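You operate a simulated robot arm through the tools that you are given. There is no shell and no other tool. Be economical: measure what you need, move in short steps, check, and stop when the job is done.

Carry out the task below with a simulated robot arm. There is one attempt and no reset: what you move stays moved.

## Task
Gauge tyres B, C and D and set the purple block on the one with least tread.
Fine: gauge back on its shelf.

It is judged by the outcome, as a careful person would: the job done as asked, and still so three seconds after it is handed in. It fails if anything else is knocked over, pushed out of place, dropped, spilled or broken.

## Robot
A 7-joint arm with a two-finger parallel gripper, fixed in place. Base frame: the origin is at the foot of the arm, x ahead of it, y to its left, z up. Lengths are in mm, angles in rad, forces in N, time in s.
With the tool pointing down near the work surface it reaches from about 140 to 660 mm from the base axis. Its first joint turns from -1.152 to 1.152 rad. Payload 2.4 kg.
The tool frame sits at the grasp point between the pads (the TCP): z along the fingers, y along the line on which they close. The tips reach 30 mm beyond it. Largest opening 94 mm; finger width 28, thickness 10; the body of the gripper, 50 by 96 mm, starts 55 mm behind the TCP.
Orientation is that of the tool frame in the base frame, as [roll, pitch, yaw] about the fixed x, y, z axes, in that order (R = Rz(yaw) Ry(pitch) Rx(roll)). With the fingers straight down and closing along the base's y, the tool's x points along the base's -x, its y along +y and its z along -z.

## Interface
- The arm moves only by the tool play_rows. Its argument "commands" is one flat list of numbers, 7 for each row, row after row: the turn, a rotation vector about the base's x, y, z in rad, then the shift along the base's x, y, z in mm, then the closure in counts, from 0 (fully open) to 255 (shut). In form: [ax, ay, az, dx, dy, dz, grip, ax, ay, az, dx, dy, dz, grip, ...]. A call has 1 to 10 rows; each row is the pose to reach, as a shift and turn from the pose commanded when the call began. A row lasts 0.2 s, in which the tool goes at most 50 mm and 0.15 rad; a call with a longer step from one row to the next is refused whole, and so is a gripper value outside its range. A pose out of reach is approached as far as the arm can. The call stops where the force on the tool passes 40 N (or 10 N more than at its start, if that is more) or the arm is blocked; 0.2 s more then pass. The fingers move at their own pace (about 153 mm/s each) and stop on an object; they squeeze with about 26 N. The grip force told is the motor's: it shows also when the fingers shut on nothing. Time passes only in rows, and 0.2 s behind the last, so rows that repeat a pose let the fingers close. The reply holds the time, the measured pose of the TCP, the force on the tool along the base axes, the opening and the grip force, in the units named above and with some noise.
- Cameras (640 x 400 px; columns grow to the right, rows downward): "scene" is fixed at [14.9, 465.5, 1431.9]; the picture's right is [-0.92, -0.39, 0.00], its down [-0.26, 0.61, -0.74] and it looks along [0.29, -0.68, -0.67] (base axes); focal length 320 px, centre (320, 200). "wrist" rides on the gripper at [76, 14, -102] in the tool frame; the picture's right is [-0.18, 0.98, 0.00], its down [-0.75, -0.14, -0.64] and it looks along [-0.63, -0.12, 0.77] (tool axes); focal length 243 px, centre (320, 200). There is no depth. A picture from a camera that has moved, and an enlarged one, comes with that camera's place and axes in the base frame and with its lens.
- grab_frame(camera): a new picture of that camera. The clock stands still meanwhile.
- enlarge(camera, box): a new picture of the part [left, top, right, bottom] of that camera's present view, enlarged. The clock stands still meanwhile.
- hand_in(): hands the job in; it is judged then, once.

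Work in short steps. Places have to be worked out from the pictures, the camera data and where the tool is seen: move nearer, look again, correct. Check each grasp and each placing, and mend what went wrong. You have 120 turns and 64 pictures in all, those below and enlarged ones among them. Open the gripper and draw the arm clear of the work before you hand the job in, unless the task says otherwise; then end with one line.

The tools are called as name(argument=value, ...) on one line, values as JSON. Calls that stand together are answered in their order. play_rows: Moves the arm, as the interface text tells. Its arguments: {"type":"object","properties":{"commands":{"type":"array"}},"required":["commands"]} The other tools are called the same way: grab_frame (camera) takes a picture; enlarge (camera, box) takes an enlarged picture of a part of a camera's view; hand_in () hands the job in.

At the start:

```text
time_s: 0.0
eef_pos: [401.2, -85.4, 964.4]
orientation: [-3.14, 0.001, 3.141]
contact_force: [0.9, -0.8, 1.2]
opening: 93.8
finger_force: 0.0
```

scene: 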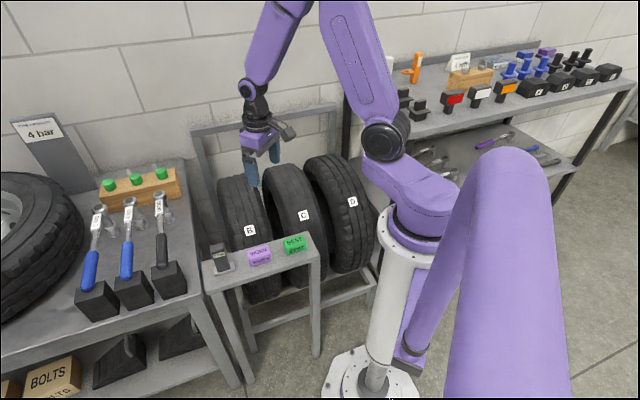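
wrist: 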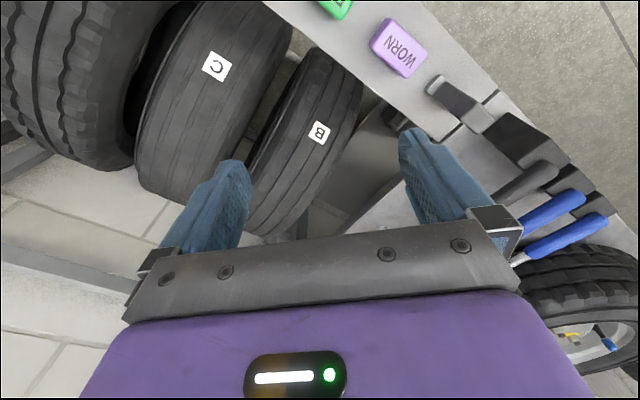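

I'll look closer at the small shelf with the gauge and blocks, and at the tyres.

enlarge(camera="scene", box=[190, 220, 330, 308])

enlarge(camera="scene", box=[190, 130, 400, 310])

enlarge(camera="wrist", box=[300, 0, 640, 212])

```text
4.55 times, centred on (260, 264) of scene
camera zoom: at [14.9, 465.5, 1431.9], right [-0.92, -0.39, 0.0], down [-0.26, 0.61, -0.74], along [0.29, -0.68, -0.67], focal length 1453 px, centre (593, -91)
```

zoom: 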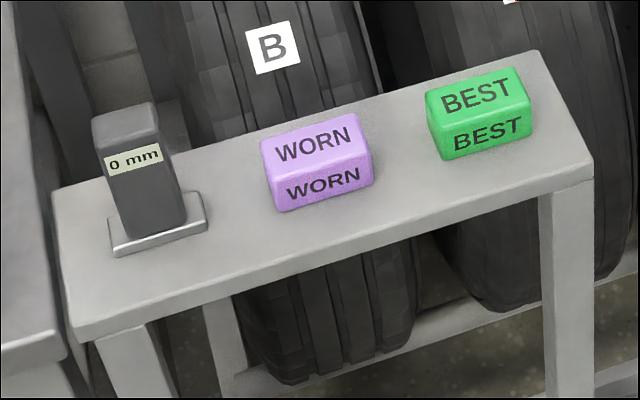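

```text
2.22 times, centred on (295, 220) of scene
camera zoom: at [14.9, 465.5, 1431.9], right [-0.92, -0.39, 0.0], down [-0.26, 0.61, -0.74], along [0.29, -0.68, -0.67], focal length 710 px, centre (376, 156)
```

zoom: 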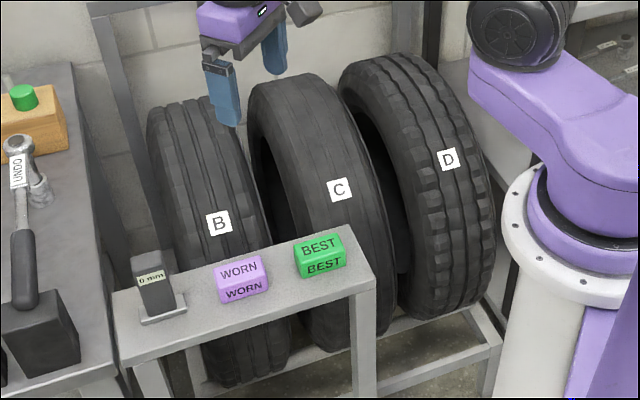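

```text
1.88 times, centred on (470, 106) of wrist
camera zoom: at [325.1, -72.4, 1065.3], right [0.18, 0.98, 0.0], down [0.75, -0.14, 0.64], along [0.63, -0.12, -0.77], focal length 457 px, centre (38, 377)
```

zoom: 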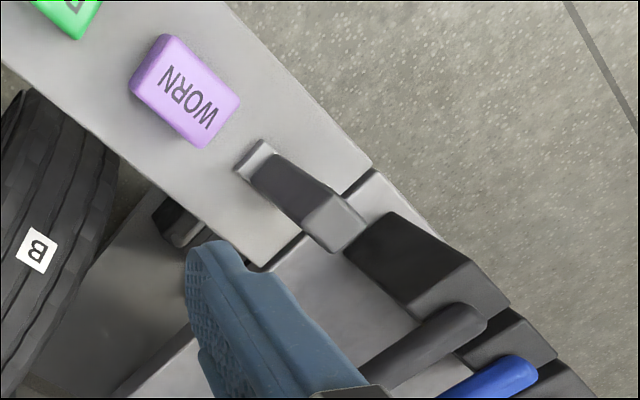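

The shelf runs at about 45° in the base frame (gauge near [455, 80, 700]) and the tyre labels triangulate to B≈(516,-111,636), C≈(375,-237,657), D≈(234,-346,668). I turn the tool −45° and hover high near the gauge to get a better look.

play_rows(commands=[0, 0, -0.131, 0, 25, 0, 0, 0, 0, -0.262, 0, 55, 0, 0, 0, 0, -0.393, 5, 85, 0, 0, 0, 0, -0.524, 15, 115, 0, 0, 0, 0, -0.655, 25, 140, 0, 0, 0, 0, -0.785, 35, 150, 0, 0, 0, 0, -0.785, 35, 150, 0, 0])

grab_frame(camera="wrist")

grab_frame(camera="scene")

```text
time_s: 1.6
eef_pos: [437.9, 63.4, 963.1]
orientation: [3.141, 0.0, 2.357]
contact_force: [-0.3, -0.5, -0.8]
opening: 93.9
finger_force: 0.1
```

```text
58 pictures are left
camera wrist: at [394.0, 127.8, 1064.8], right [0.83, 0.56, 0.0], down [0.43, -0.63, 0.64], along [0.36, -0.53, -0.77], focal length 243 px, centre (320, 200)
```

wrist: 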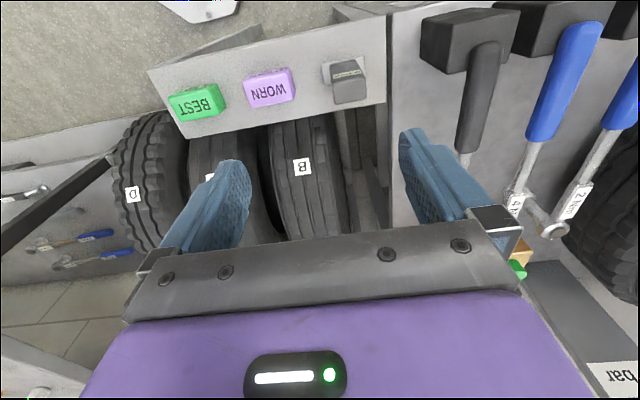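

```text
57 pictures are left
```

scene: 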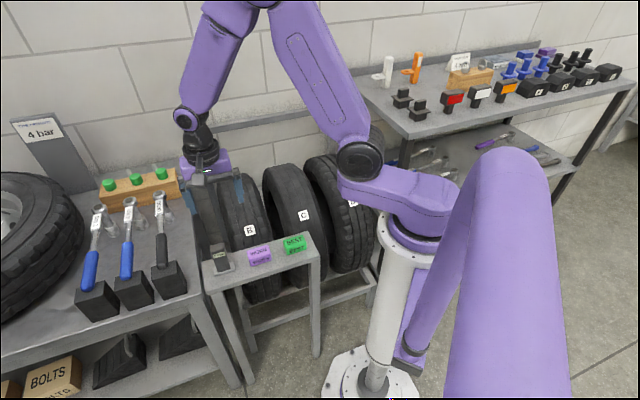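

The display side faces the wrist camera as hoped. I enlarge for exact positions of gauge, blocks and tyre tops.

enlarge(camera="wrist", box=[140, 30, 400, 130])

enlarge(camera="wrist", box=[100, 90, 400, 260])

enlarge(camera="scene", box=[190, 220, 330, 308])

```text
2.46 times, centred on (270, 80) of wrist
camera zoom: at [394.0, 127.8, 1064.8], right [0.83, 0.56, 0.0], down [0.43, -0.63, 0.64], along [0.36, -0.53, -0.77], focal length 597 px, centre (443, 495)
```

zoom: 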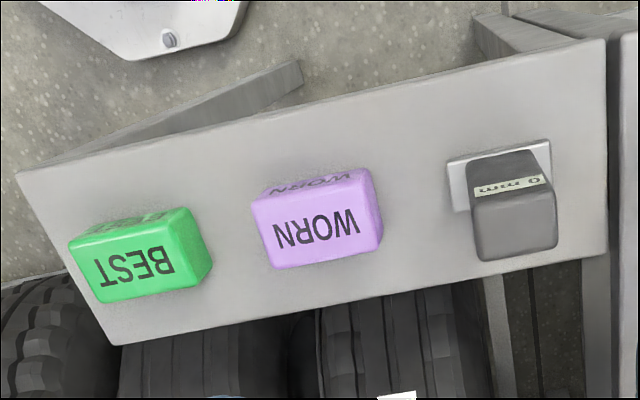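

```text
2.13 times, centred on (250, 175) of wrist
camera zoom: at [394.0, 127.8, 1064.8], right [0.83, 0.56, 0.0], down [0.43, -0.63, 0.64], along [0.36, -0.53, -0.77], focal length 518 px, centre (469, 253)
```

zoom: 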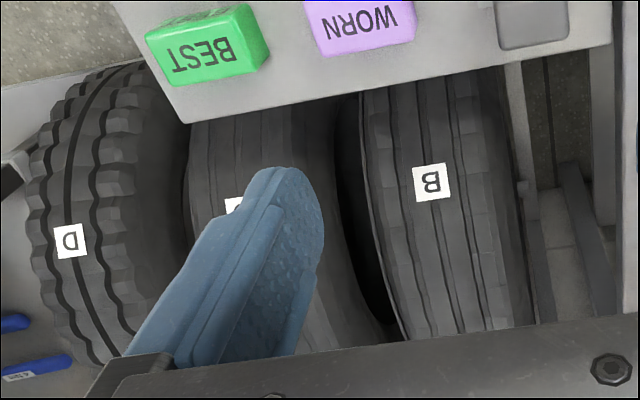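

```text
4.55 times, centred on (260, 264) of scene
camera zoom: at [14.9, 465.5, 1431.9], right [-0.92, -0.39, 0.0], down [-0.26, 0.61, -0.74], along [0.29, -0.68, -0.67], focal length 1453 px, centre (593, -91)
```

zoom: 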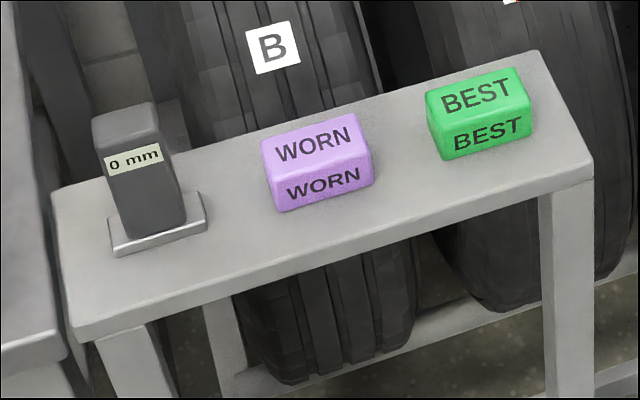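

Shelf top ≈686, gauge foot plate ≈57×25 centred ≈(469,80), body ≈38 wide, top ≈778. Before grasping I look at the tyre tops by moving the camera over them at the same height.

play_rows(commands=[0, 0, 0, 10, -45, 0, 0, 0, 0, 0, 20, -90, 0, 0, 0, 0, 0, 30, -135, 0, 0, 0, 0, 0, 30, -165, 0, 0, 0, 0, 0, 30, -165, 0, 0])

grab_frame(camera="wrist")

grab_frame(camera="scene")

```text
time_s: 2.8
eef_pos: [467.5, -100.5, 964.0]
orientation: [3.141, 0.0, 2.357]
contact_force: [0.4, 0.1, 0.0]
opening: 93.9
finger_force: 0.2
```

```text
53 pictures are left
camera wrist: at [423.8, -36.9, 1065.7], right [0.83, 0.56, 0.0], down [0.43, -0.63, 0.64], along [0.36, -0.53, -0.77], focal length 243 px, centre (320, 200)
```

wrist: 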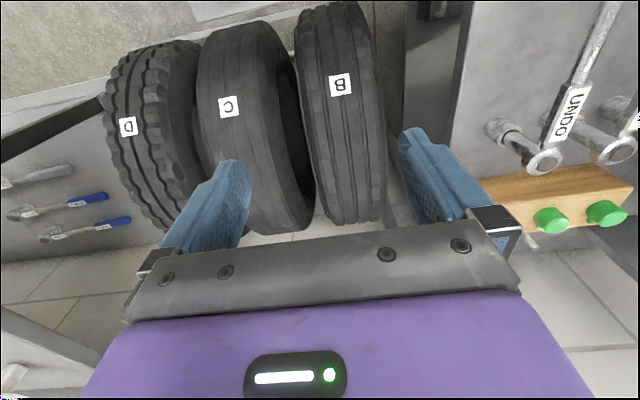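

```text
52 pictures are left
```

scene: 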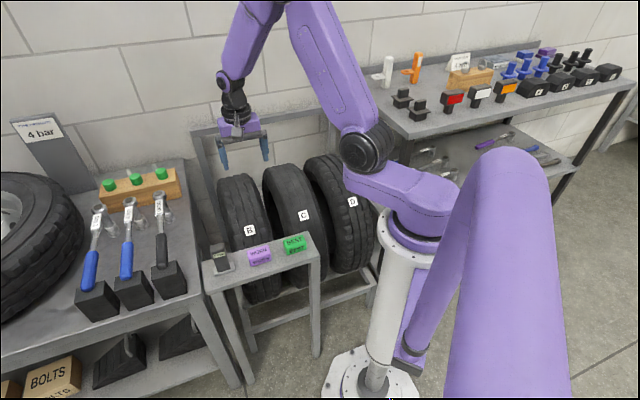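

Tyres have R≈260 with tops at z≈685; tops at about B (626,-223), C (485,-347), D (344,-460). Now go back above the gauge, partly closed, and check the alignment.

play_rows(commands=[0, 0, 0, 0, 45, 0, 50, 0, 0, 0, 0, 90, 0, 50, 0, 0, 0, 0, 135, 0, 50, 0, 0, 0, 1, 180, 0, 50, 0, 0, 0, 1, 180, -45, 50, 0, 0, 0, 1, 180, -90, 50, 0, 0, 0, 1, 180, -110, 50, 0, 0, 0, 1, 180, -110, 50])

grab_frame(camera="wrist")

enlarge(camera="scene", box=[170, 170, 330, 290])

```text
time_s: 4.6
eef_pos: [466.6, 78.4, 852.5]
orientation: [-3.142, 0.002, 2.357]
contact_force: [-0.2, 1.5, -0.2]
opening: 75.5
finger_force: 0.1
```

```text
51 pictures are left
camera wrist: at [423.2, 141.7, 955.6], right [0.83, 0.56, 0.0], down [0.43, -0.63, 0.64], along [0.36, -0.53, -0.77], focal length 243 px, centre (320, 200)
```

wrist: 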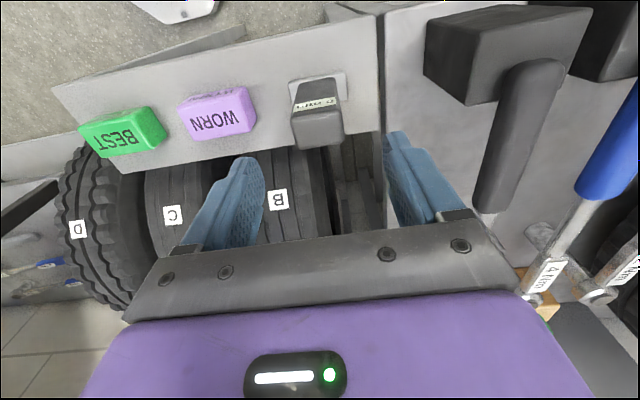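

```text
3.33 times, centred on (250, 230) of scene
camera zoom: at [14.9, 465.5, 1431.9], right [-0.92, -0.39, 0.0], down [-0.26, 0.61, -0.74], along [0.29, -0.68, -0.67], focal length 1066 px, centre (553, 100)
```

zoom: 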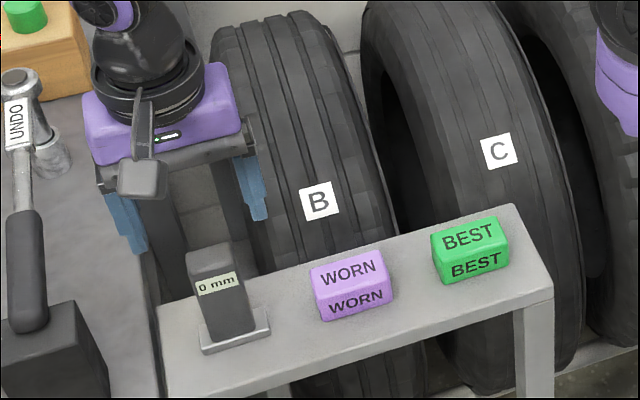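

The gauge sits directly beneath the TCP, so I descend to z≈750 and close.

play_rows(commands=[0, 0, 0, 0, 0, -40, 50, 0, 0, 0, 0, 0, -75, 50, 0, 0, 0, 0, 0, -102, 50, 0, 0, 0, 0, 0, -102, 50, 0, 0, 0, 0, 0, -102, 255, 0, 0, 0, 0, 0, -102, 255, 0, 0, 0, 0, 0, -102, 255])

grab_frame(camera="wrist")

```text
time_s: 6.2
eef_pos: [466.5, 77.7, 750.8]
orientation: [-3.141, 0.0, 2.356]
contact_force: [0.1, 0.2, -0.8]
opening: 39.8
finger_force: 26.1
```

```text
49 pictures are left
camera wrist: at [422.9, 142.0, 851.9], right [0.83, 0.56, 0.0], down [0.43, -0.63, 0.64], along [0.36, -0.53, -0.77], focal length 243 px, centre (320, 200)
```

wrist: 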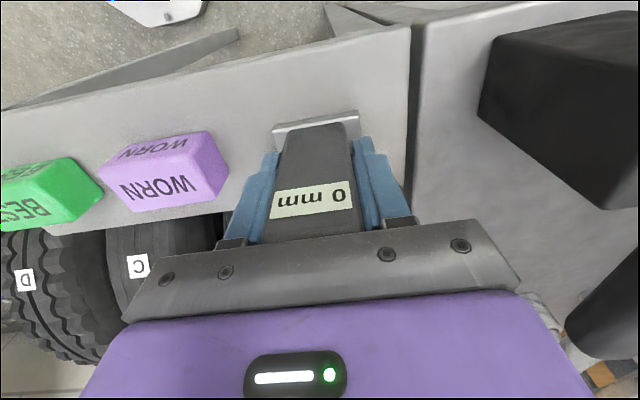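

Gripped at 39.8 mm with the display visible. Lift straight up and check what comes along.

play_rows(commands=[0, 0, 0, 0, 0, 20, 255, 0, 0, 0, 0, 0, 60, 255, 0, 0, 0, 0, 0, 100, 255, 0, 0, 0, 0, 0, 130, 255, 0, 0, 0, 0, 0, 130, 255])

grab_frame(camera="scene")

grab_frame(camera="wrist")

```text
time_s: 7.4
eef_pos: [468.2, 78.9, 881.5]
orientation: [3.141, 0.0, 2.355]
contact_force: [-0.3, 1.0, -2.5]
opening: 40.0
finger_force: 25.9
```

```text
48 pictures are left
```

scene: 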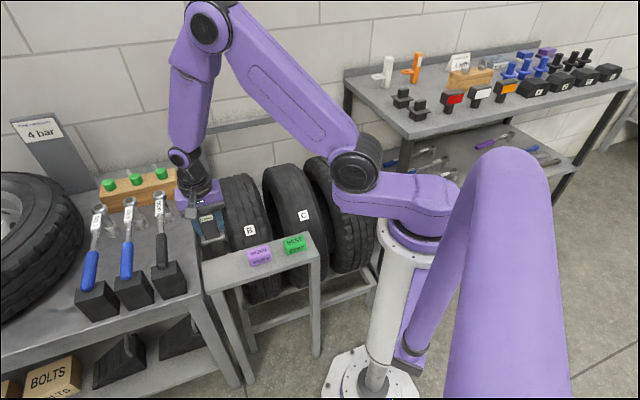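

```text
47 pictures are left
camera wrist: at [425.0, 142.1, 983.2], right [0.83, 0.56, 0.0], down [0.43, -0.63, 0.64], along [0.36, -0.53, -0.77], focal length 243 px, centre (320, 200)
```

wrist: 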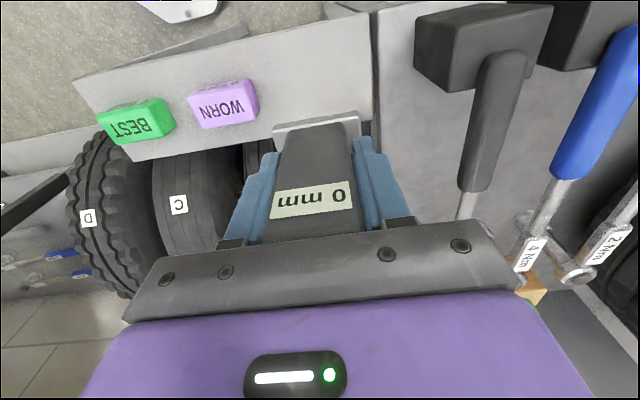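

The foot is part of the gauge (bottom ≈65 mm below TCP). I move above tyre B near its top, staying high.

play_rows(commands=[0, 0, 0, 15, -40, 0, 255, 0, 0, 0, 32, -80, 0, 255, 0, 0, 0, 50, -120, 0, 255, 0, 0, 0, 68, -160, 0, 255, 0, 0, 0, 86, -200, 0, 255, 0, 0, 0, 105, -240, 0, 255, 0, 0, 0, 125, -270, 0, 255, 0, 0, 0, 125, -270, -40, 255, 0, 0, 0, 125, -270, -70, 255, 0, 0, 0, 125, -270, -70, 255])

grab_frame(camera="scene")

grab_frame(camera="wrist")

```text
time_s: 9.6
eef_pos: [591.7, -191.2, 812.0]
orientation: [-3.141, 0.0, 2.356]
contact_force: [0.3, 0.3, -2.6]
opening: 39.8
finger_force: 25.6
```

```text
46 pictures are left
```

scene: 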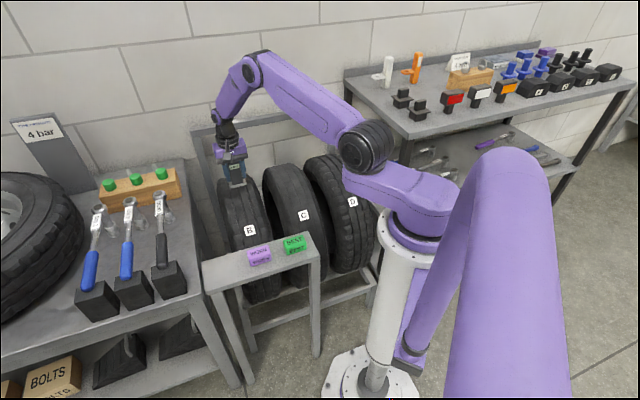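

```text
45 pictures are left
camera wrist: at [547.9, -127.1, 913.6], right [0.83, 0.56, 0.0], down [0.43, -0.63, 0.64], along [0.36, -0.53, -0.77], focal length 243 px, centre (320, 200)
```

wrist: 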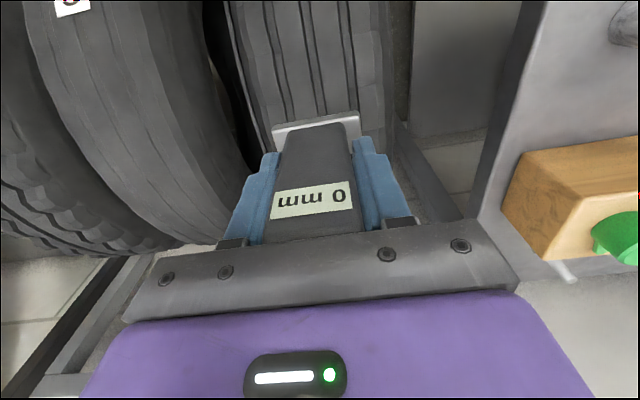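

The gauge is over B's tread centre. I shift slightly further to the crown and lower gently to contact.

play_rows(commands=[0, 0, 0, 8, -8, -20, 255, 0, 0, 0, 12, -12, -35, 255, 0, 0, 0, 12, -12, -45, 255, 0, 0, 0, 12, -12, -52, 255, 0, 0, 0, 12, -12, -58, 255, 0, 0, 0, 12, -12, -63, 255, 0, 0, 0, 12, -12, -67, 255, 0, 0, 0, 12, -12, -70, 255])

grab_frame(camera="wrist")

```text
time_s: 11.4
eef_pos: [606.8, -205.4, 745.8]
orientation: [3.139, 0.009, 2.357]
contact_force: [-0.9, -0.2, 4.7]
opening: 39.9
finger_force: 25.8
stopped in row 8: the force on the tool passed its limit (the readings are from after the stop); the commanded pose is now the measured one
```

```text
44 pictures are left
camera wrist: at [563.0, -141.4, 848.0], right [0.83, 0.56, 0.0], down [0.43, -0.63, 0.65], along [0.37, -0.53, -0.76], focal length 243 px, centre (320, 200)
```

wrist: 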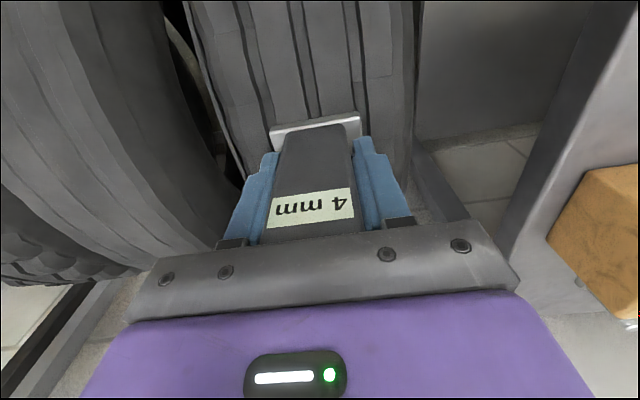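

Contact on B reads about 4 mm; I enlarge to confirm.

enlarge(camera="wrist", box=[240, 100, 400, 240])

```text
2.86 times, centred on (320, 170) of wrist
camera zoom: at [563.0, -141.4, 848.0], right [0.83, 0.56, 0.0], down [0.43, -0.63, 0.65], along [0.37, -0.53, -0.76], focal length 693 px, centre (320, 286)
```

zoom: 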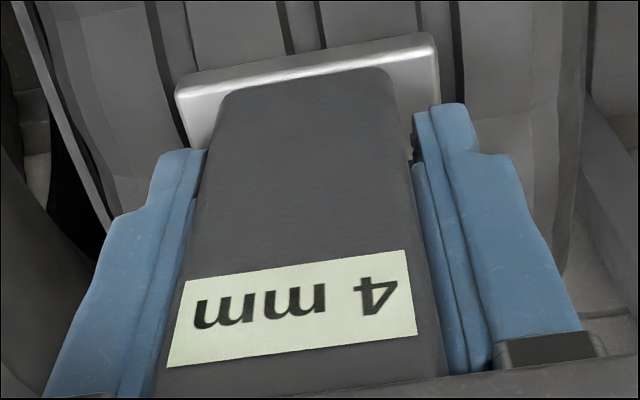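

B = 4 mm. Lift and go over tyre C.

play_rows(commands=[0, 0, 0, 0, 0, 30, 255, 0, 0, 0, 0, 0, 70, 255, 0, 0, 0, -33, -30, 70, 255, 0, 0, 0, -67, -60, 70, 255, 0, 0, 0, -100, -90, 70, 255, 0, 0, 0, -139, -120, 70, 255, 0, 0, 0, -139, -120, 70, 255])

grab_frame(camera="wrist")

grab_frame(camera="scene")

```text
time_s: 13.0
eef_pos: [466.0, -327.5, 817.0]
orientation: [3.136, 0.007, 2.355]
contact_force: [0.4, 0.3, -1.7]
opening: 39.9
finger_force: 26.4
```

```text
42 pictures are left
camera wrist: at [421.8, -262.5, 919.0], right [0.83, 0.56, 0.0], down [0.43, -0.63, 0.65], along [0.37, -0.53, -0.76], focal length 243 px, centre (320, 200)
```

wrist: 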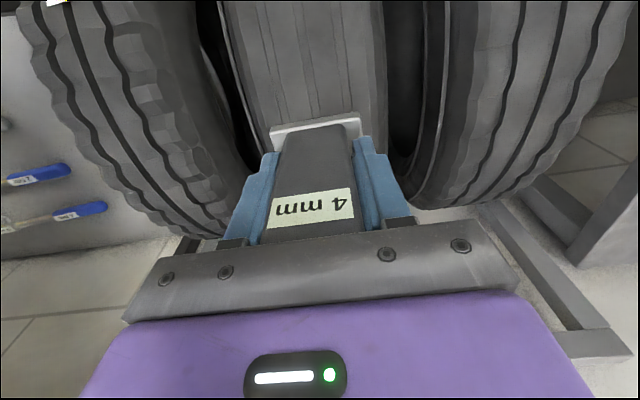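

```text
41 pictures are left
```

scene: 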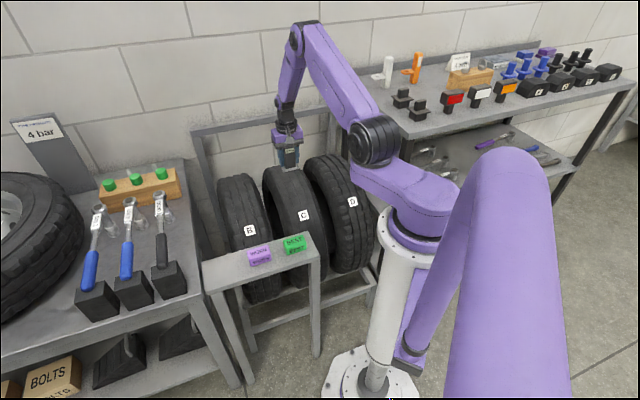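

Centred over C (display holds the last reading). Lower to contact in small steps.

play_rows(commands=[0, 0, 0, 4, -6, -20, 255, 0, 0, 0, 4, -6, -35, 255, 0, 0, 0, 4, -6, -43, 255, 0, 0, 0, 4, -6, -50, 255, 0, 0, 0, 4, -6, -56, 255, 0, 0, 0, 4, -6, -62, 255, 0, 0, 0, 4, -6, -67, 255, 0, 0, 0, 4, -6, -71, 255, 0, 0, 0, 4, -6, -75, 255])

enlarge(camera="wrist", box=[200, 60, 440, 240])

```text
time_s: 14.9
eef_pos: [471.9, -331.3, 746.9]
orientation: [3.141, 0.004, 2.356]
contact_force: [-3.9, 2.6, 9.7]
opening: 39.8
finger_force: 25.4
stopped in row 9: the force on the tool passed its limit (the readings are from after the stop); the commanded pose is now the measured one
```

```text
2.22 times, centred on (320, 150) of wrist
camera zoom: at [429.1, -267.7, 848.2], right [0.82, 0.57, 0.0], down [0.43, -0.63, 0.65], along [0.37, -0.53, -0.76], focal length 539 px, centre (320, 311)
```

zoom: 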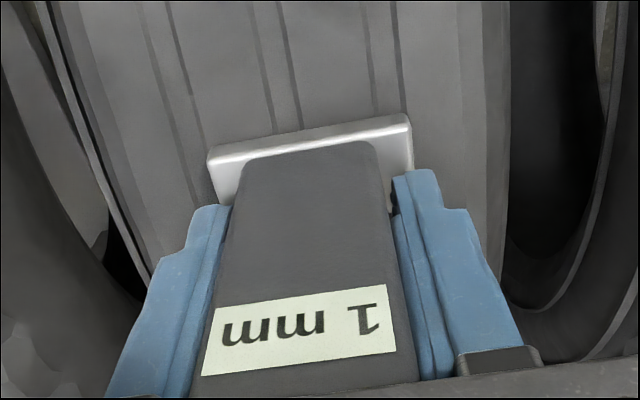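

C = 1 mm. Lift and go over tyre D.

play_rows(commands=[0, 0, 0, 0, 0, 30, 255, 0, 0, 0, 0, 0, 70, 255, 0, 0, 0, -33, -30, 75, 255, 0, 0, 0, -67, -60, 75, 255, 0, 0, 0, -100, -90, 75, 255, 0, 0, 0, -138, -118, 75, 255, 0, 0, 0, -138, -118, 75, 255])

grab_frame(camera="wrist")

grab_frame(camera="scene")

```text
time_s: 16.5
eef_pos: [335.2, -450.2, 821.0]
orientation: [3.14, 0.003, 2.357]
contact_force: [1.3, -0.3, -2.2]
opening: 39.7
finger_force: 26.0
```

```text
39 pictures are left
camera wrist: at [290.7, -385.8, 922.5], right [0.83, 0.56, 0.0], down [0.43, -0.63, 0.65], along [0.37, -0.53, -0.76], focal length 243 px, centre (320, 200)
```

wrist: 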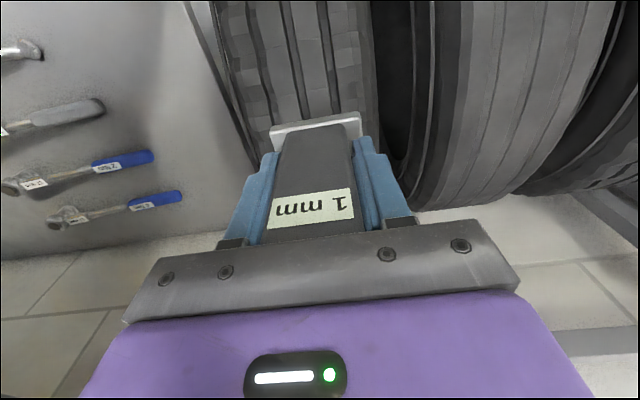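

```text
38 pictures are left
```

scene: 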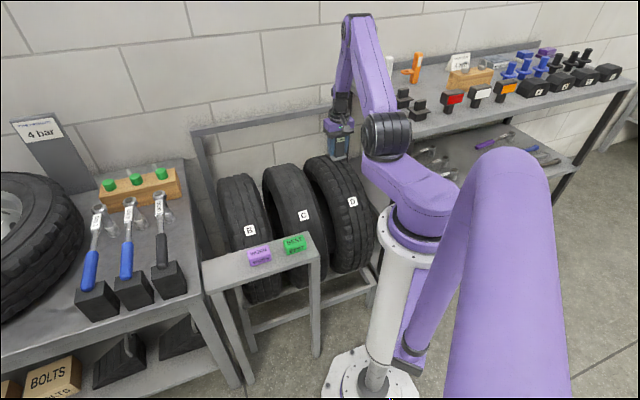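

Over D and centred well enough. Lower to contact.

play_rows(commands=[0, 0, 0, -2, -4, -20, 255, 0, 0, 0, -2, -4, -38, 255, 0, 0, 0, -2, -4, -47, 255, 0, 0, 0, -2, -4, -54, 255, 0, 0, 0, -2, -4, -60, 255, 0, 0, 0, -2, -4, -66, 255, 0, 0, 0, -2, -4, -71, 255, 0, 0, 0, -2, -4, -75, 255, 0, 0, 0, -2, -4, -79, 255, 0, 0, 0, -2, -4, -82, 255])

enlarge(camera="wrist", box=[200, 60, 440, 240])

```text
time_s: 18.5
eef_pos: [333.9, -454.1, 747.1]
orientation: [3.136, 0.003, 2.357]
contact_force: [-2.5, 4.6, 11.8]
opening: 39.9
finger_force: 25.9
stopped in row 9: the force on the tool passed its limit (the readings are from after the stop); the commanded pose is now the measured one
```

```text
2.22 times, centred on (320, 150) of wrist
camera zoom: at [290.1, -390.5, 848.3], right [0.83, 0.56, 0.0], down [0.43, -0.63, 0.64], along [0.37, -0.53, -0.76], focal length 539 px, centre (320, 311)
```

zoom: 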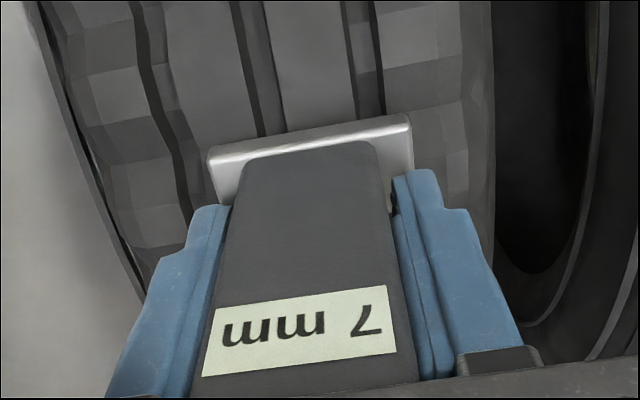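

D = 7 mm, so C (1 mm) has the least tread. Now carry the gauge back to its spot on the shelf, high over the tyres.

play_rows(commands=[0, 0, 0, 0, 0, 40, 255, 0, 0, 0, 0, 0, 85, 255, 0, 0, 0, 0, 0, 133, 255, 0, 0, 0, 20, 40, 133, 255, 0, 0, 0, 40, 85, 133, 255, 0, 0, 0, 55, 130, 133, 255, 0, 0, 0, 70, 175, 133, 255, 0, 0, 0, 85, 220, 133, 255, 0, 0, 0, 95, 265, 133, 255, 0, 0, 0, 105, 310, 133, 255])

```text
time_s: 20.7
eef_pos: [439.6, -145.4, 878.5]
orientation: [3.14, 0.004, 2.357]
contact_force: [0.0, 0.9, -2.2]
opening: 39.8
finger_force: 26.1
```

Continue to above the gauge's original place (466.5, 77.7), at about z=790.

play_rows(commands=[0, 0, 0, 5, 40, 0, 255, 0, 0, 0, 10, 85, 0, 255, 0, 0, 0, 15, 130, 0, 255, 0, 0, 0, 20, 175, 0, 255, 0, 0, 0, 26.9, 218, 0, 255, 0, 0, 0, 26.9, 223.1, -40, 255, 0, 0, 0, 26.9, 223.1, -85, 255, 0, 0, 0, 26.9, 223.1, -85, 255])

grab_frame(camera="wrist")

```text
time_s: 22.5
eef_pos: [465.0, 78.4, 793.0]
orientation: [3.137, 0.005, 2.356]
contact_force: [-0.3, 0.2, -2.1]
opening: 39.7
finger_force: 26.0
```

```text
36 pictures are left
camera wrist: at [421.3, 142.3, 895.0], right [0.82, 0.57, 0.0], down [0.43, -0.63, 0.65], along [0.37, -0.53, -0.76], focal length 243 px, centre (320, 200)
```

wrist: 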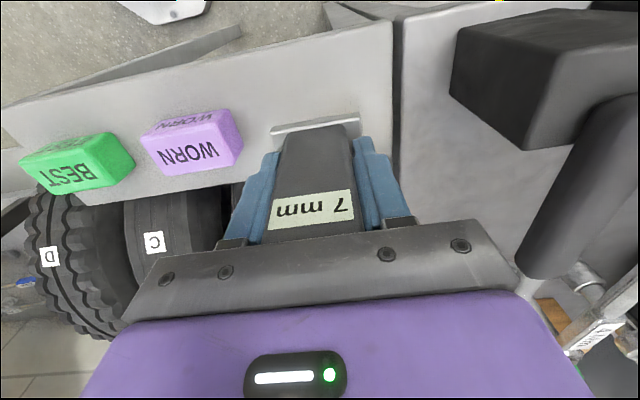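

Directly over its spot; lower gently to the shelf.

play_rows(commands=[0, 0, 0, 0, 0, -20, 255, 0, 0, 0, 0, 0, -32, 255, 0, 0, 0, 0, 0, -37, 255, 0, 0, 0, 0, 0, -40, 255, 0, 0, 0, 0, 0, -42, 255, 0, 0, 0, 0, 0, -42, 255])

```text
time_s: 23.9
eef_pos: [465.9, 78.0, 752.3]
orientation: [3.139, 0.005, 2.357]
contact_force: [-0.5, 0.5, -2.0]
opening: 40.0
finger_force: 25.6
```

No contact yet (still carrying the weight). Inch down until the load comes off.

play_rows(commands=[0, 0, 0, 0, 0, -1, 255, 0, 0, 0, 0, 0, -2, 255, 0, 0, 0, 0, 0, -3, 255, 0, 0, 0, 0, 0, -3, 255])

```text
time_s: 24.9
eef_pos: [466.1, 77.8, 748.5]
orientation: [3.138, 0.006, 2.356]
contact_force: [-0.4, -0.4, -1.3]
opening: 39.9
finger_force: 26.0
```

play_rows(commands=[0, 0, 0, 0, 0, -1, 255, 0, 0, 0, 0, 0, -2, 255, 0, 0, 0, 0, 0, -3, 255, 0, 0, 0, 0, 0, -3, 255])

enlarge(camera="scene", box=[170, 200, 330, 300])

```text
time_s: 25.9
eef_pos: [466.2, 76.7, 746.2]
orientation: [3.138, 0.005, 2.356]
contact_force: [0.1, 0.2, -0.8]
opening: 40.1
finger_force: 25.9
```

```text
4.00 times, centred on (250, 250) of scene
camera zoom: at [14.9, 465.5, 1431.8], right [-0.92, -0.39, 0.0], down [-0.26, 0.61, -0.74], along [0.29, -0.68, -0.67], focal length 1279 px, centre (600, 0)
```

zoom: 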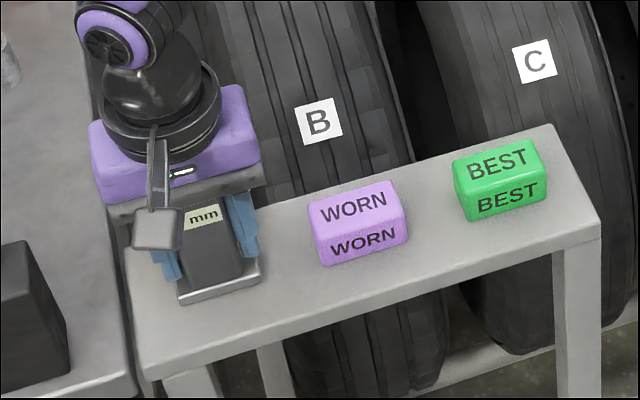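

The load is nearly gone (−0.8 vs −2.2); one more small step to be sure of seating.

play_rows(commands=[0, 0, 0, 0, 0, -1, 255, 0, 0, 0, 0, 0, -2, 255, 0, 0, 0, 0, 0, -2, 255])

```text
time_s: 26.7
eef_pos: [465.6, 77.3, 745.5]
orientation: [3.137, 0.006, 2.356]
contact_force: [-6.5, -1.8, 35.5]
opening: 39.7
finger_force: 26.5
```

Firmly seated (35 N). Ease up 1.5 mm, open, and withdraw upwards.

play_rows(commands=[0, 0, 0, 0, 0, 1.5, 255, 0, 0, 0, 0, 0, 1.5, 255, 0, 0, 0, 0, 0, 1.5, 60, 0, 0, 0, 0, 0, 1.5, 60, 0, 0, 0, 0, 0, 1.5, 60, 0, 0, 0, 0, 0, 30, 60, 0, 0, 0, 0, 0, 70, 60, 0, 0, 0, 0, 0, 115, 60, 0, 0, 0, 0, 0, 115, 60])

grab_frame(camera="wrist")

enlarge(camera="scene", box=[170, 200, 330, 300])

```text
time_s: 28.7
eef_pos: [466.5, 80.4, 858.3]
orientation: [3.138, 0.005, 2.356]
contact_force: [-0.2, -0.3, 0.4]
opening: 72.1
finger_force: 0.3
```

```text
34 pictures are left
camera wrist: at [422.8, 143.8, 960.1], right [0.82, 0.57, 0.0], down [0.43, -0.63, 0.65], along [0.37, -0.53, -0.76], focal length 243 px, centre (320, 200)
```

wrist: 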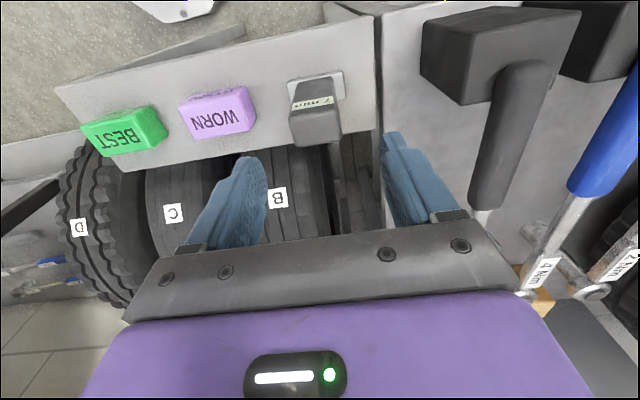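

```text
4.00 times, centred on (250, 250) of scene
camera zoom: at [14.9, 465.5, 1431.9], right [-0.92, -0.39, 0.0], down [-0.26, 0.61, -0.74], along [0.29, -0.68, -0.67], focal length 1279 px, centre (600, 0)
```

zoom: 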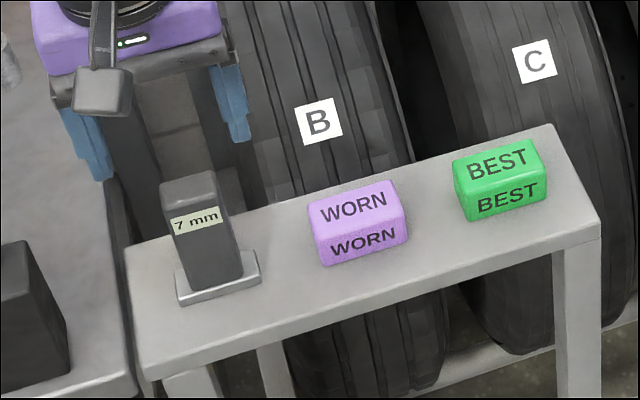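

Gauge is standing back in its place. The purple block's centre is at ≈(397,8), about 65 mm long along the closing direction; I move above it fully open and check.

play_rows(commands=[0, 0, 0, -30, -30, 0, 0, 0, 0, 0, -60, -60, 0, 0, 0, 0, 0, -69.5, -72, 0, 0, 0, 0, 0, -69.5, -72, -40, 0, 0, 0, 0, -69.5, -72, -75, 0, 0, 0, 0, -69.5, -72, -75, 0])

grab_frame(camera="wrist")

enlarge(camera="scene", box=[170, 200, 330, 300])

```text
time_s: 30.1
eef_pos: [398.5, 6.3, 783.1]
orientation: [3.139, 0.005, 2.358]
contact_force: [0.3, -0.2, 0.2]
opening: 94.0
finger_force: 0.1
```

```text
32 pictures are left
camera wrist: at [354.6, 70.3, 884.8], right [0.82, 0.57, 0.0], down [0.43, -0.63, 0.65], along [0.37, -0.53, -0.76], focal length 243 px, centre (320, 200)
```

wrist: 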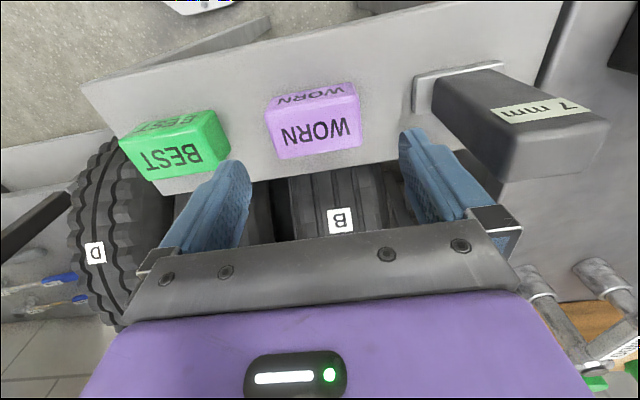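

```text
4.00 times, centred on (250, 250) of scene
camera zoom: at [14.9, 465.5, 1431.9], right [-0.92, -0.39, 0.0], down [-0.26, 0.61, -0.74], along [0.29, -0.68, -0.67], focal length 1279 px, centre (600, 0)
```

zoom: 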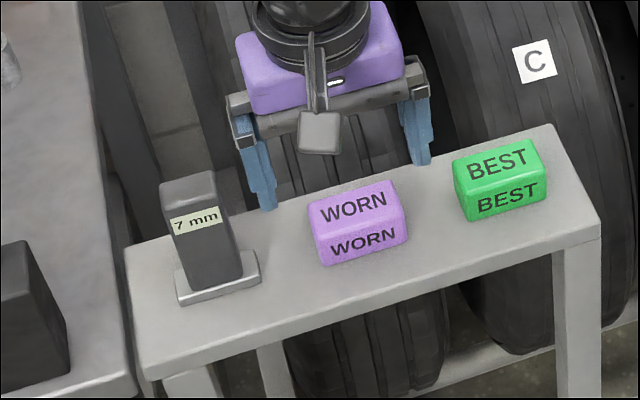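

Block is centred within ~4 mm; apply a small correction, descend to z≈724 and close.

play_rows(commands=[0, 0, 0, -3, 2, -25, 0, 0, 0, 0, -3, 2, -45, 0, 0, 0, 0, -3, 2, -59, 0, 0, 0, 0, -3, 2, -59, 0, 0, 0, 0, -3, 2, -59, 255, 0, 0, 0, -3, 2, -59, 255, 0, 0, 0, -3, 2, -59, 255])

grab_frame(camera="wrist")

```text
time_s: 30.9
eef_pos: [394.7, 8.1, 729.3]
orientation: [3.14, 0.003, 2.357]
contact_force: [-1.4, 0.2, 10.6]
opening: 94.0
finger_force: 0.0
stopped in row 4: the force on the tool passed its limit (the readings are from after the stop); the commanded pose is now the measured one
```

```text
30 pictures are left
camera wrist: at [350.8, 72.2, 831.8], right [0.83, 0.56, 0.0], down [0.43, -0.63, 0.64], along [0.36, -0.53, -0.76], focal length 243 px, centre (320, 200)
```

wrist: 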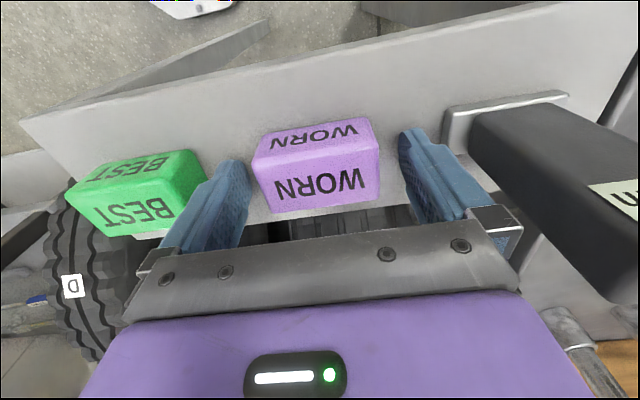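

Something was touched at z≈729; I look closely to see whether the tips met the shelf or the green block.

enlarge(camera="wrist", box=[60, 80, 500, 260])

enlarge(camera="scene", box=[190, 210, 330, 298])

```text
1.45 times, centred on (280, 170) of wrist
camera zoom: at [350.8, 72.2, 831.8], right [0.83, 0.56, 0.0], down [0.43, -0.63, 0.64], along [0.36, -0.53, -0.76], focal length 353 px, centre (378, 244)
```

zoom: 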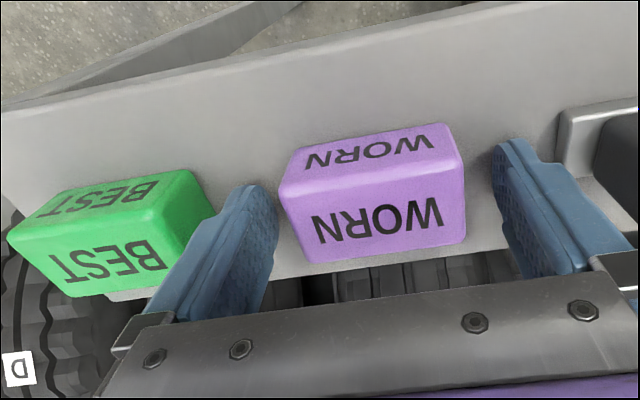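

```text
4.55 times, centred on (260, 254) of scene
camera zoom: at [14.8, 465.5, 1431.8], right [-0.92, -0.39, 0.0], down [-0.26, 0.61, -0.74], along [0.29, -0.68, -0.67], focal length 1453 px, centre (593, -46)
```

zoom: 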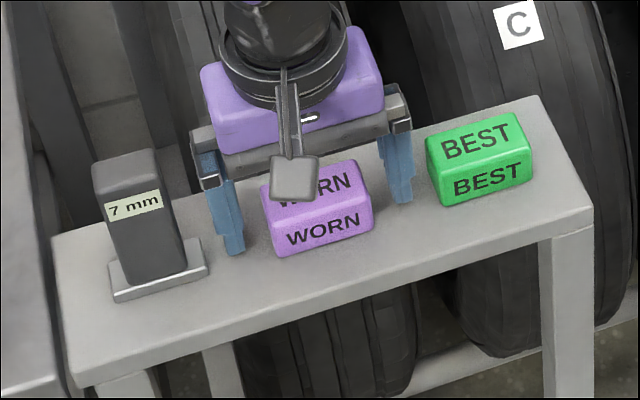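

The tips rest on the shelf (so it's at z≈699) and straddle the block well, clear of the green one. Raise 4 mm and close.

play_rows(commands=[0, 0, 0, 0, 0, 4, 0, 0, 0, 0, 0, 0, 4, 0, 0, 0, 0, 0, 0, 4, 255, 0, 0, 0, 0, 0, 4, 255, 0, 0, 0, 0, 0, 4, 255])

grab_frame(camera="wrist")

```text
time_s: 32.1
eef_pos: [395.1, 9.4, 733.3]
orientation: [3.141, 0.004, 2.358]
contact_force: [-0.3, -1.4, 0.0]
opening: 65.8
finger_force: 25.7
```

```text
27 pictures are left
camera wrist: at [350.9, 72.6, 835.0], right [0.82, 0.57, 0.0], down [0.43, -0.63, 0.64], along [0.37, -0.53, -0.76], focal length 243 px, centre (320, 200)
```

wrist: 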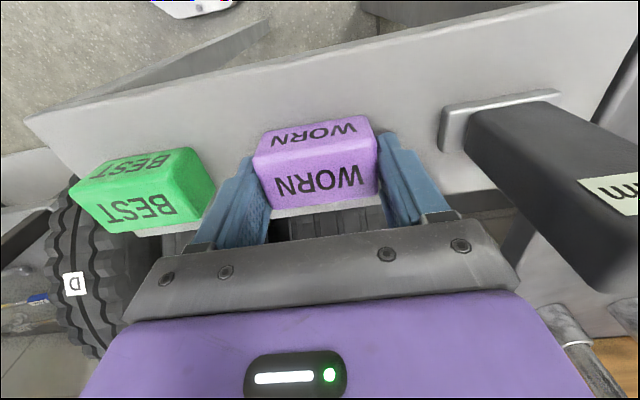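

Block gripped at 65.8 mm. Lift it and carry it high towards the crown of tyre C at ≈(485,−347).

play_rows(commands=[0, 0, 0, 0, 0, 30, 255, 0, 0, 0, 0, 0, 70, 255, 0, 0, 0, 0, 0, 110, 255, 0, 0, 0, 10, -40, 110, 255, 0, 0, 0, 20, -85, 110, 255, 0, 0, 0, 30, -130, 110, 255, 0, 0, 0, 42, -175, 110, 255, 0, 0, 0, 54, -220, 110, 255, 0, 0, 0, 66, -265, 110, 255, 0, 0, 0, 66, -265, 110, 255])

grab_frame(camera="wrist")

```text
time_s: 34.3
eef_pos: [458.9, -257.7, 843.1]
orientation: [3.14, 0.004, 2.356]
contact_force: [0.3, -0.1, -0.2]
opening: 0.3
finger_force: 26.5
```

```text
26 pictures are left
camera wrist: at [415.7, -194.2, 945.4], right [0.82, 0.57, 0.0], down [0.43, -0.63, 0.64], along [0.37, -0.53, -0.76], focal length 243 px, centre (320, 200)
```

wrist: 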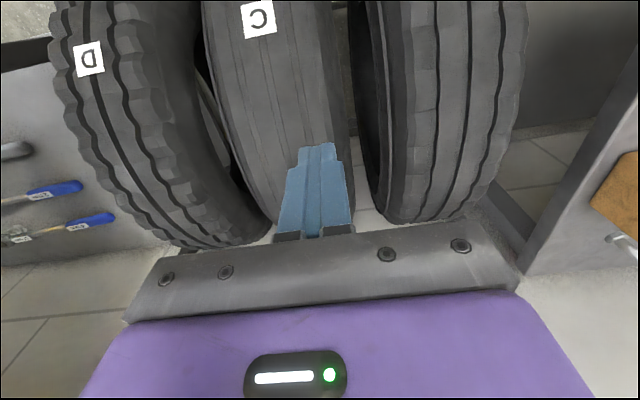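

The block slipped out; the gripper is shut empty. I look for where it is.

grab_frame(camera="scene")

enlarge(camera="scene", box=[190, 210, 330, 298])

```text
25 pictures are left
```

scene: 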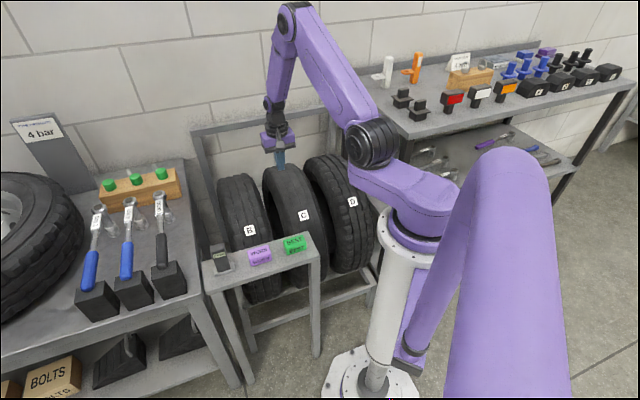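

```text
4.55 times, centred on (260, 254) of scene
camera zoom: at [14.9, 465.5, 1431.9], right [-0.92, -0.39, 0.0], down [-0.26, 0.61, -0.74], along [0.29, -0.68, -0.67], focal length 1453 px, centre (593, -46)
```

zoom: 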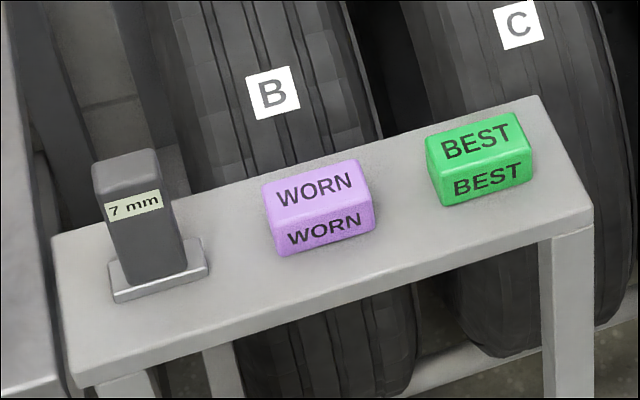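

The block stayed on the shelf in nearly the same spot (it slipped from a shallow grip at the start). I go back above it, open, and look again.

play_rows(commands=[0, 0, 0, -10, 45, 0, 255, 0, 0, 0, -20, 90, 0, 255, 0, 0, 0, -30, 135, 0, 255, 0, 0, 0, -42, 180, 0, 255, 0, 0, 0, -54, 225, 0, 0, 0, 0, 0, -64, 267, 0, 0, 0, 0, 0, -64, 267, -40, 0, 0, 0, 0, -64, 267, -63, 0, 0, 0, 0, -64, 267, -63, 0])

enlarge(camera="wrist", box=[60, 60, 500, 260])

```text
time_s: 36.3
eef_pos: [395.8, 8.9, 781.0]
orientation: [3.14, 0.005, 2.355]
contact_force: [-1.4, 0.2, -0.1]
opening: 93.8
finger_force: 0.0
```

```text
1.45 times, centred on (280, 160) of wrist
camera zoom: at [352.7, 73.1, 882.0], right [0.83, 0.56, 0.0], down [0.43, -0.63, 0.64], along [0.37, -0.53, -0.76], focal length 353 px, centre (378, 258)
```

zoom: 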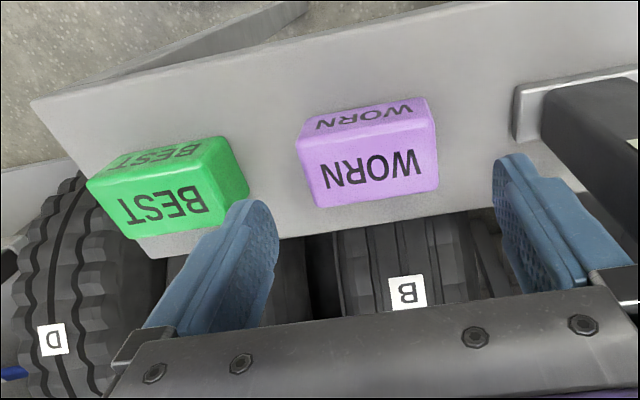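

The block is unmoved apart from a hair of rotation. I centre on it (shift −3.5, +3.5), go down to just above the shelf, close with more dwell, then lift only slightly.

play_rows(commands=[0, 0, 0, -3.5, 3.5, -25, 0, 0, 0, 0, -3.5, 3.5, -42, 0, 0, 0, 0, -3.5, 3.5, -49.5, 0, 0, 0, 0, -3.5, 3.5, -49.5, 0, 0, 0, 0, -3.5, 3.5, -49.5, 255, 0, 0, 0, -3.5, 3.5, -49.5, 255, 0, 0, 0, -3.5, 3.5, -49.5, 255, 0, 0, 0, -3.5, 3.5, -49.5, 255])

enlarge(camera="wrist", box=[160, 80, 480, 260])

```text
time_s: 38.1
eef_pos: [392.8, 14.2, 730.4]
orientation: [3.14, 0.003, 2.357]
contact_force: [-0.6, 0.1, 0.5]
opening: 65.7
finger_force: 25.9
```

```text
2.00 times, centred on (320, 170) of wrist
camera zoom: at [349.6, 77.7, 832.5], right [0.83, 0.56, 0.0], down [0.43, -0.63, 0.64], along [0.37, -0.53, -0.76], focal length 485 px, centre (320, 260)
```

zoom: 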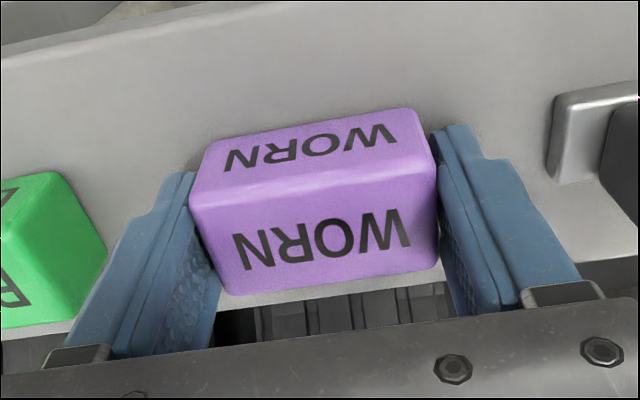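

Good, squeezed at 65.7 mm through its middle. Lift slowly by 20 mm and check.

play_rows(commands=[0, 0, 0, 0, 0, 2, 255, 0, 0, 0, 0, 0, 5, 255, 0, 0, 0, 0, 0, 9, 255, 0, 0, 0, 0, 0, 14, 255, 0, 0, 0, 0, 0, 20, 255, 0, 0, 0, 0, 0, 20, 255])

enlarge(camera="wrist", box=[160, 80, 480, 260])

```text
time_s: 39.5
eef_pos: [394.0, 13.3, 752.5]
orientation: [3.14, 0.005, 2.356]
contact_force: [-0.3, 1.5, -1.0]
opening: 65.5
finger_force: 25.8
```

```text
2.00 times, centred on (320, 170) of wrist
camera zoom: at [349.7, 77.4, 853.4], right [0.83, 0.56, 0.0], down [0.43, -0.63, 0.64], along [0.37, -0.53, -0.76], focal length 485 px, centre (320, 260)
```

zoom: 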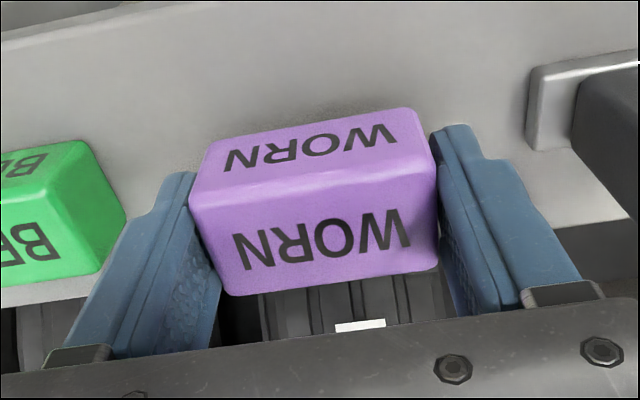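

It's held firmly. Continue lifting with gentle acceleration.

play_rows(commands=[0, 0, 0, 0, 0, 5, 255, 0, 0, 0, 0, 0, 15, 255, 0, 0, 0, 0, 0, 27, 255, 0, 0, 0, 0, 0, 40, 255, 0, 0, 0, 0, 0, 53, 255, 0, 0, 0, 0, 0, 66, 255, 0, 0, 0, 0, 0, 76, 255, 0, 0, 0, 0, 0, 82, 255, 0, 0, 0, 0, 0, 85, 255])

```text
time_s: 41.5
eef_pos: [392.9, 13.7, 834.4]
orientation: [3.138, 0.002, 2.356]
contact_force: [0.0, 0.0, 0.2]
opening: 65.6
finger_force: 26.5
```

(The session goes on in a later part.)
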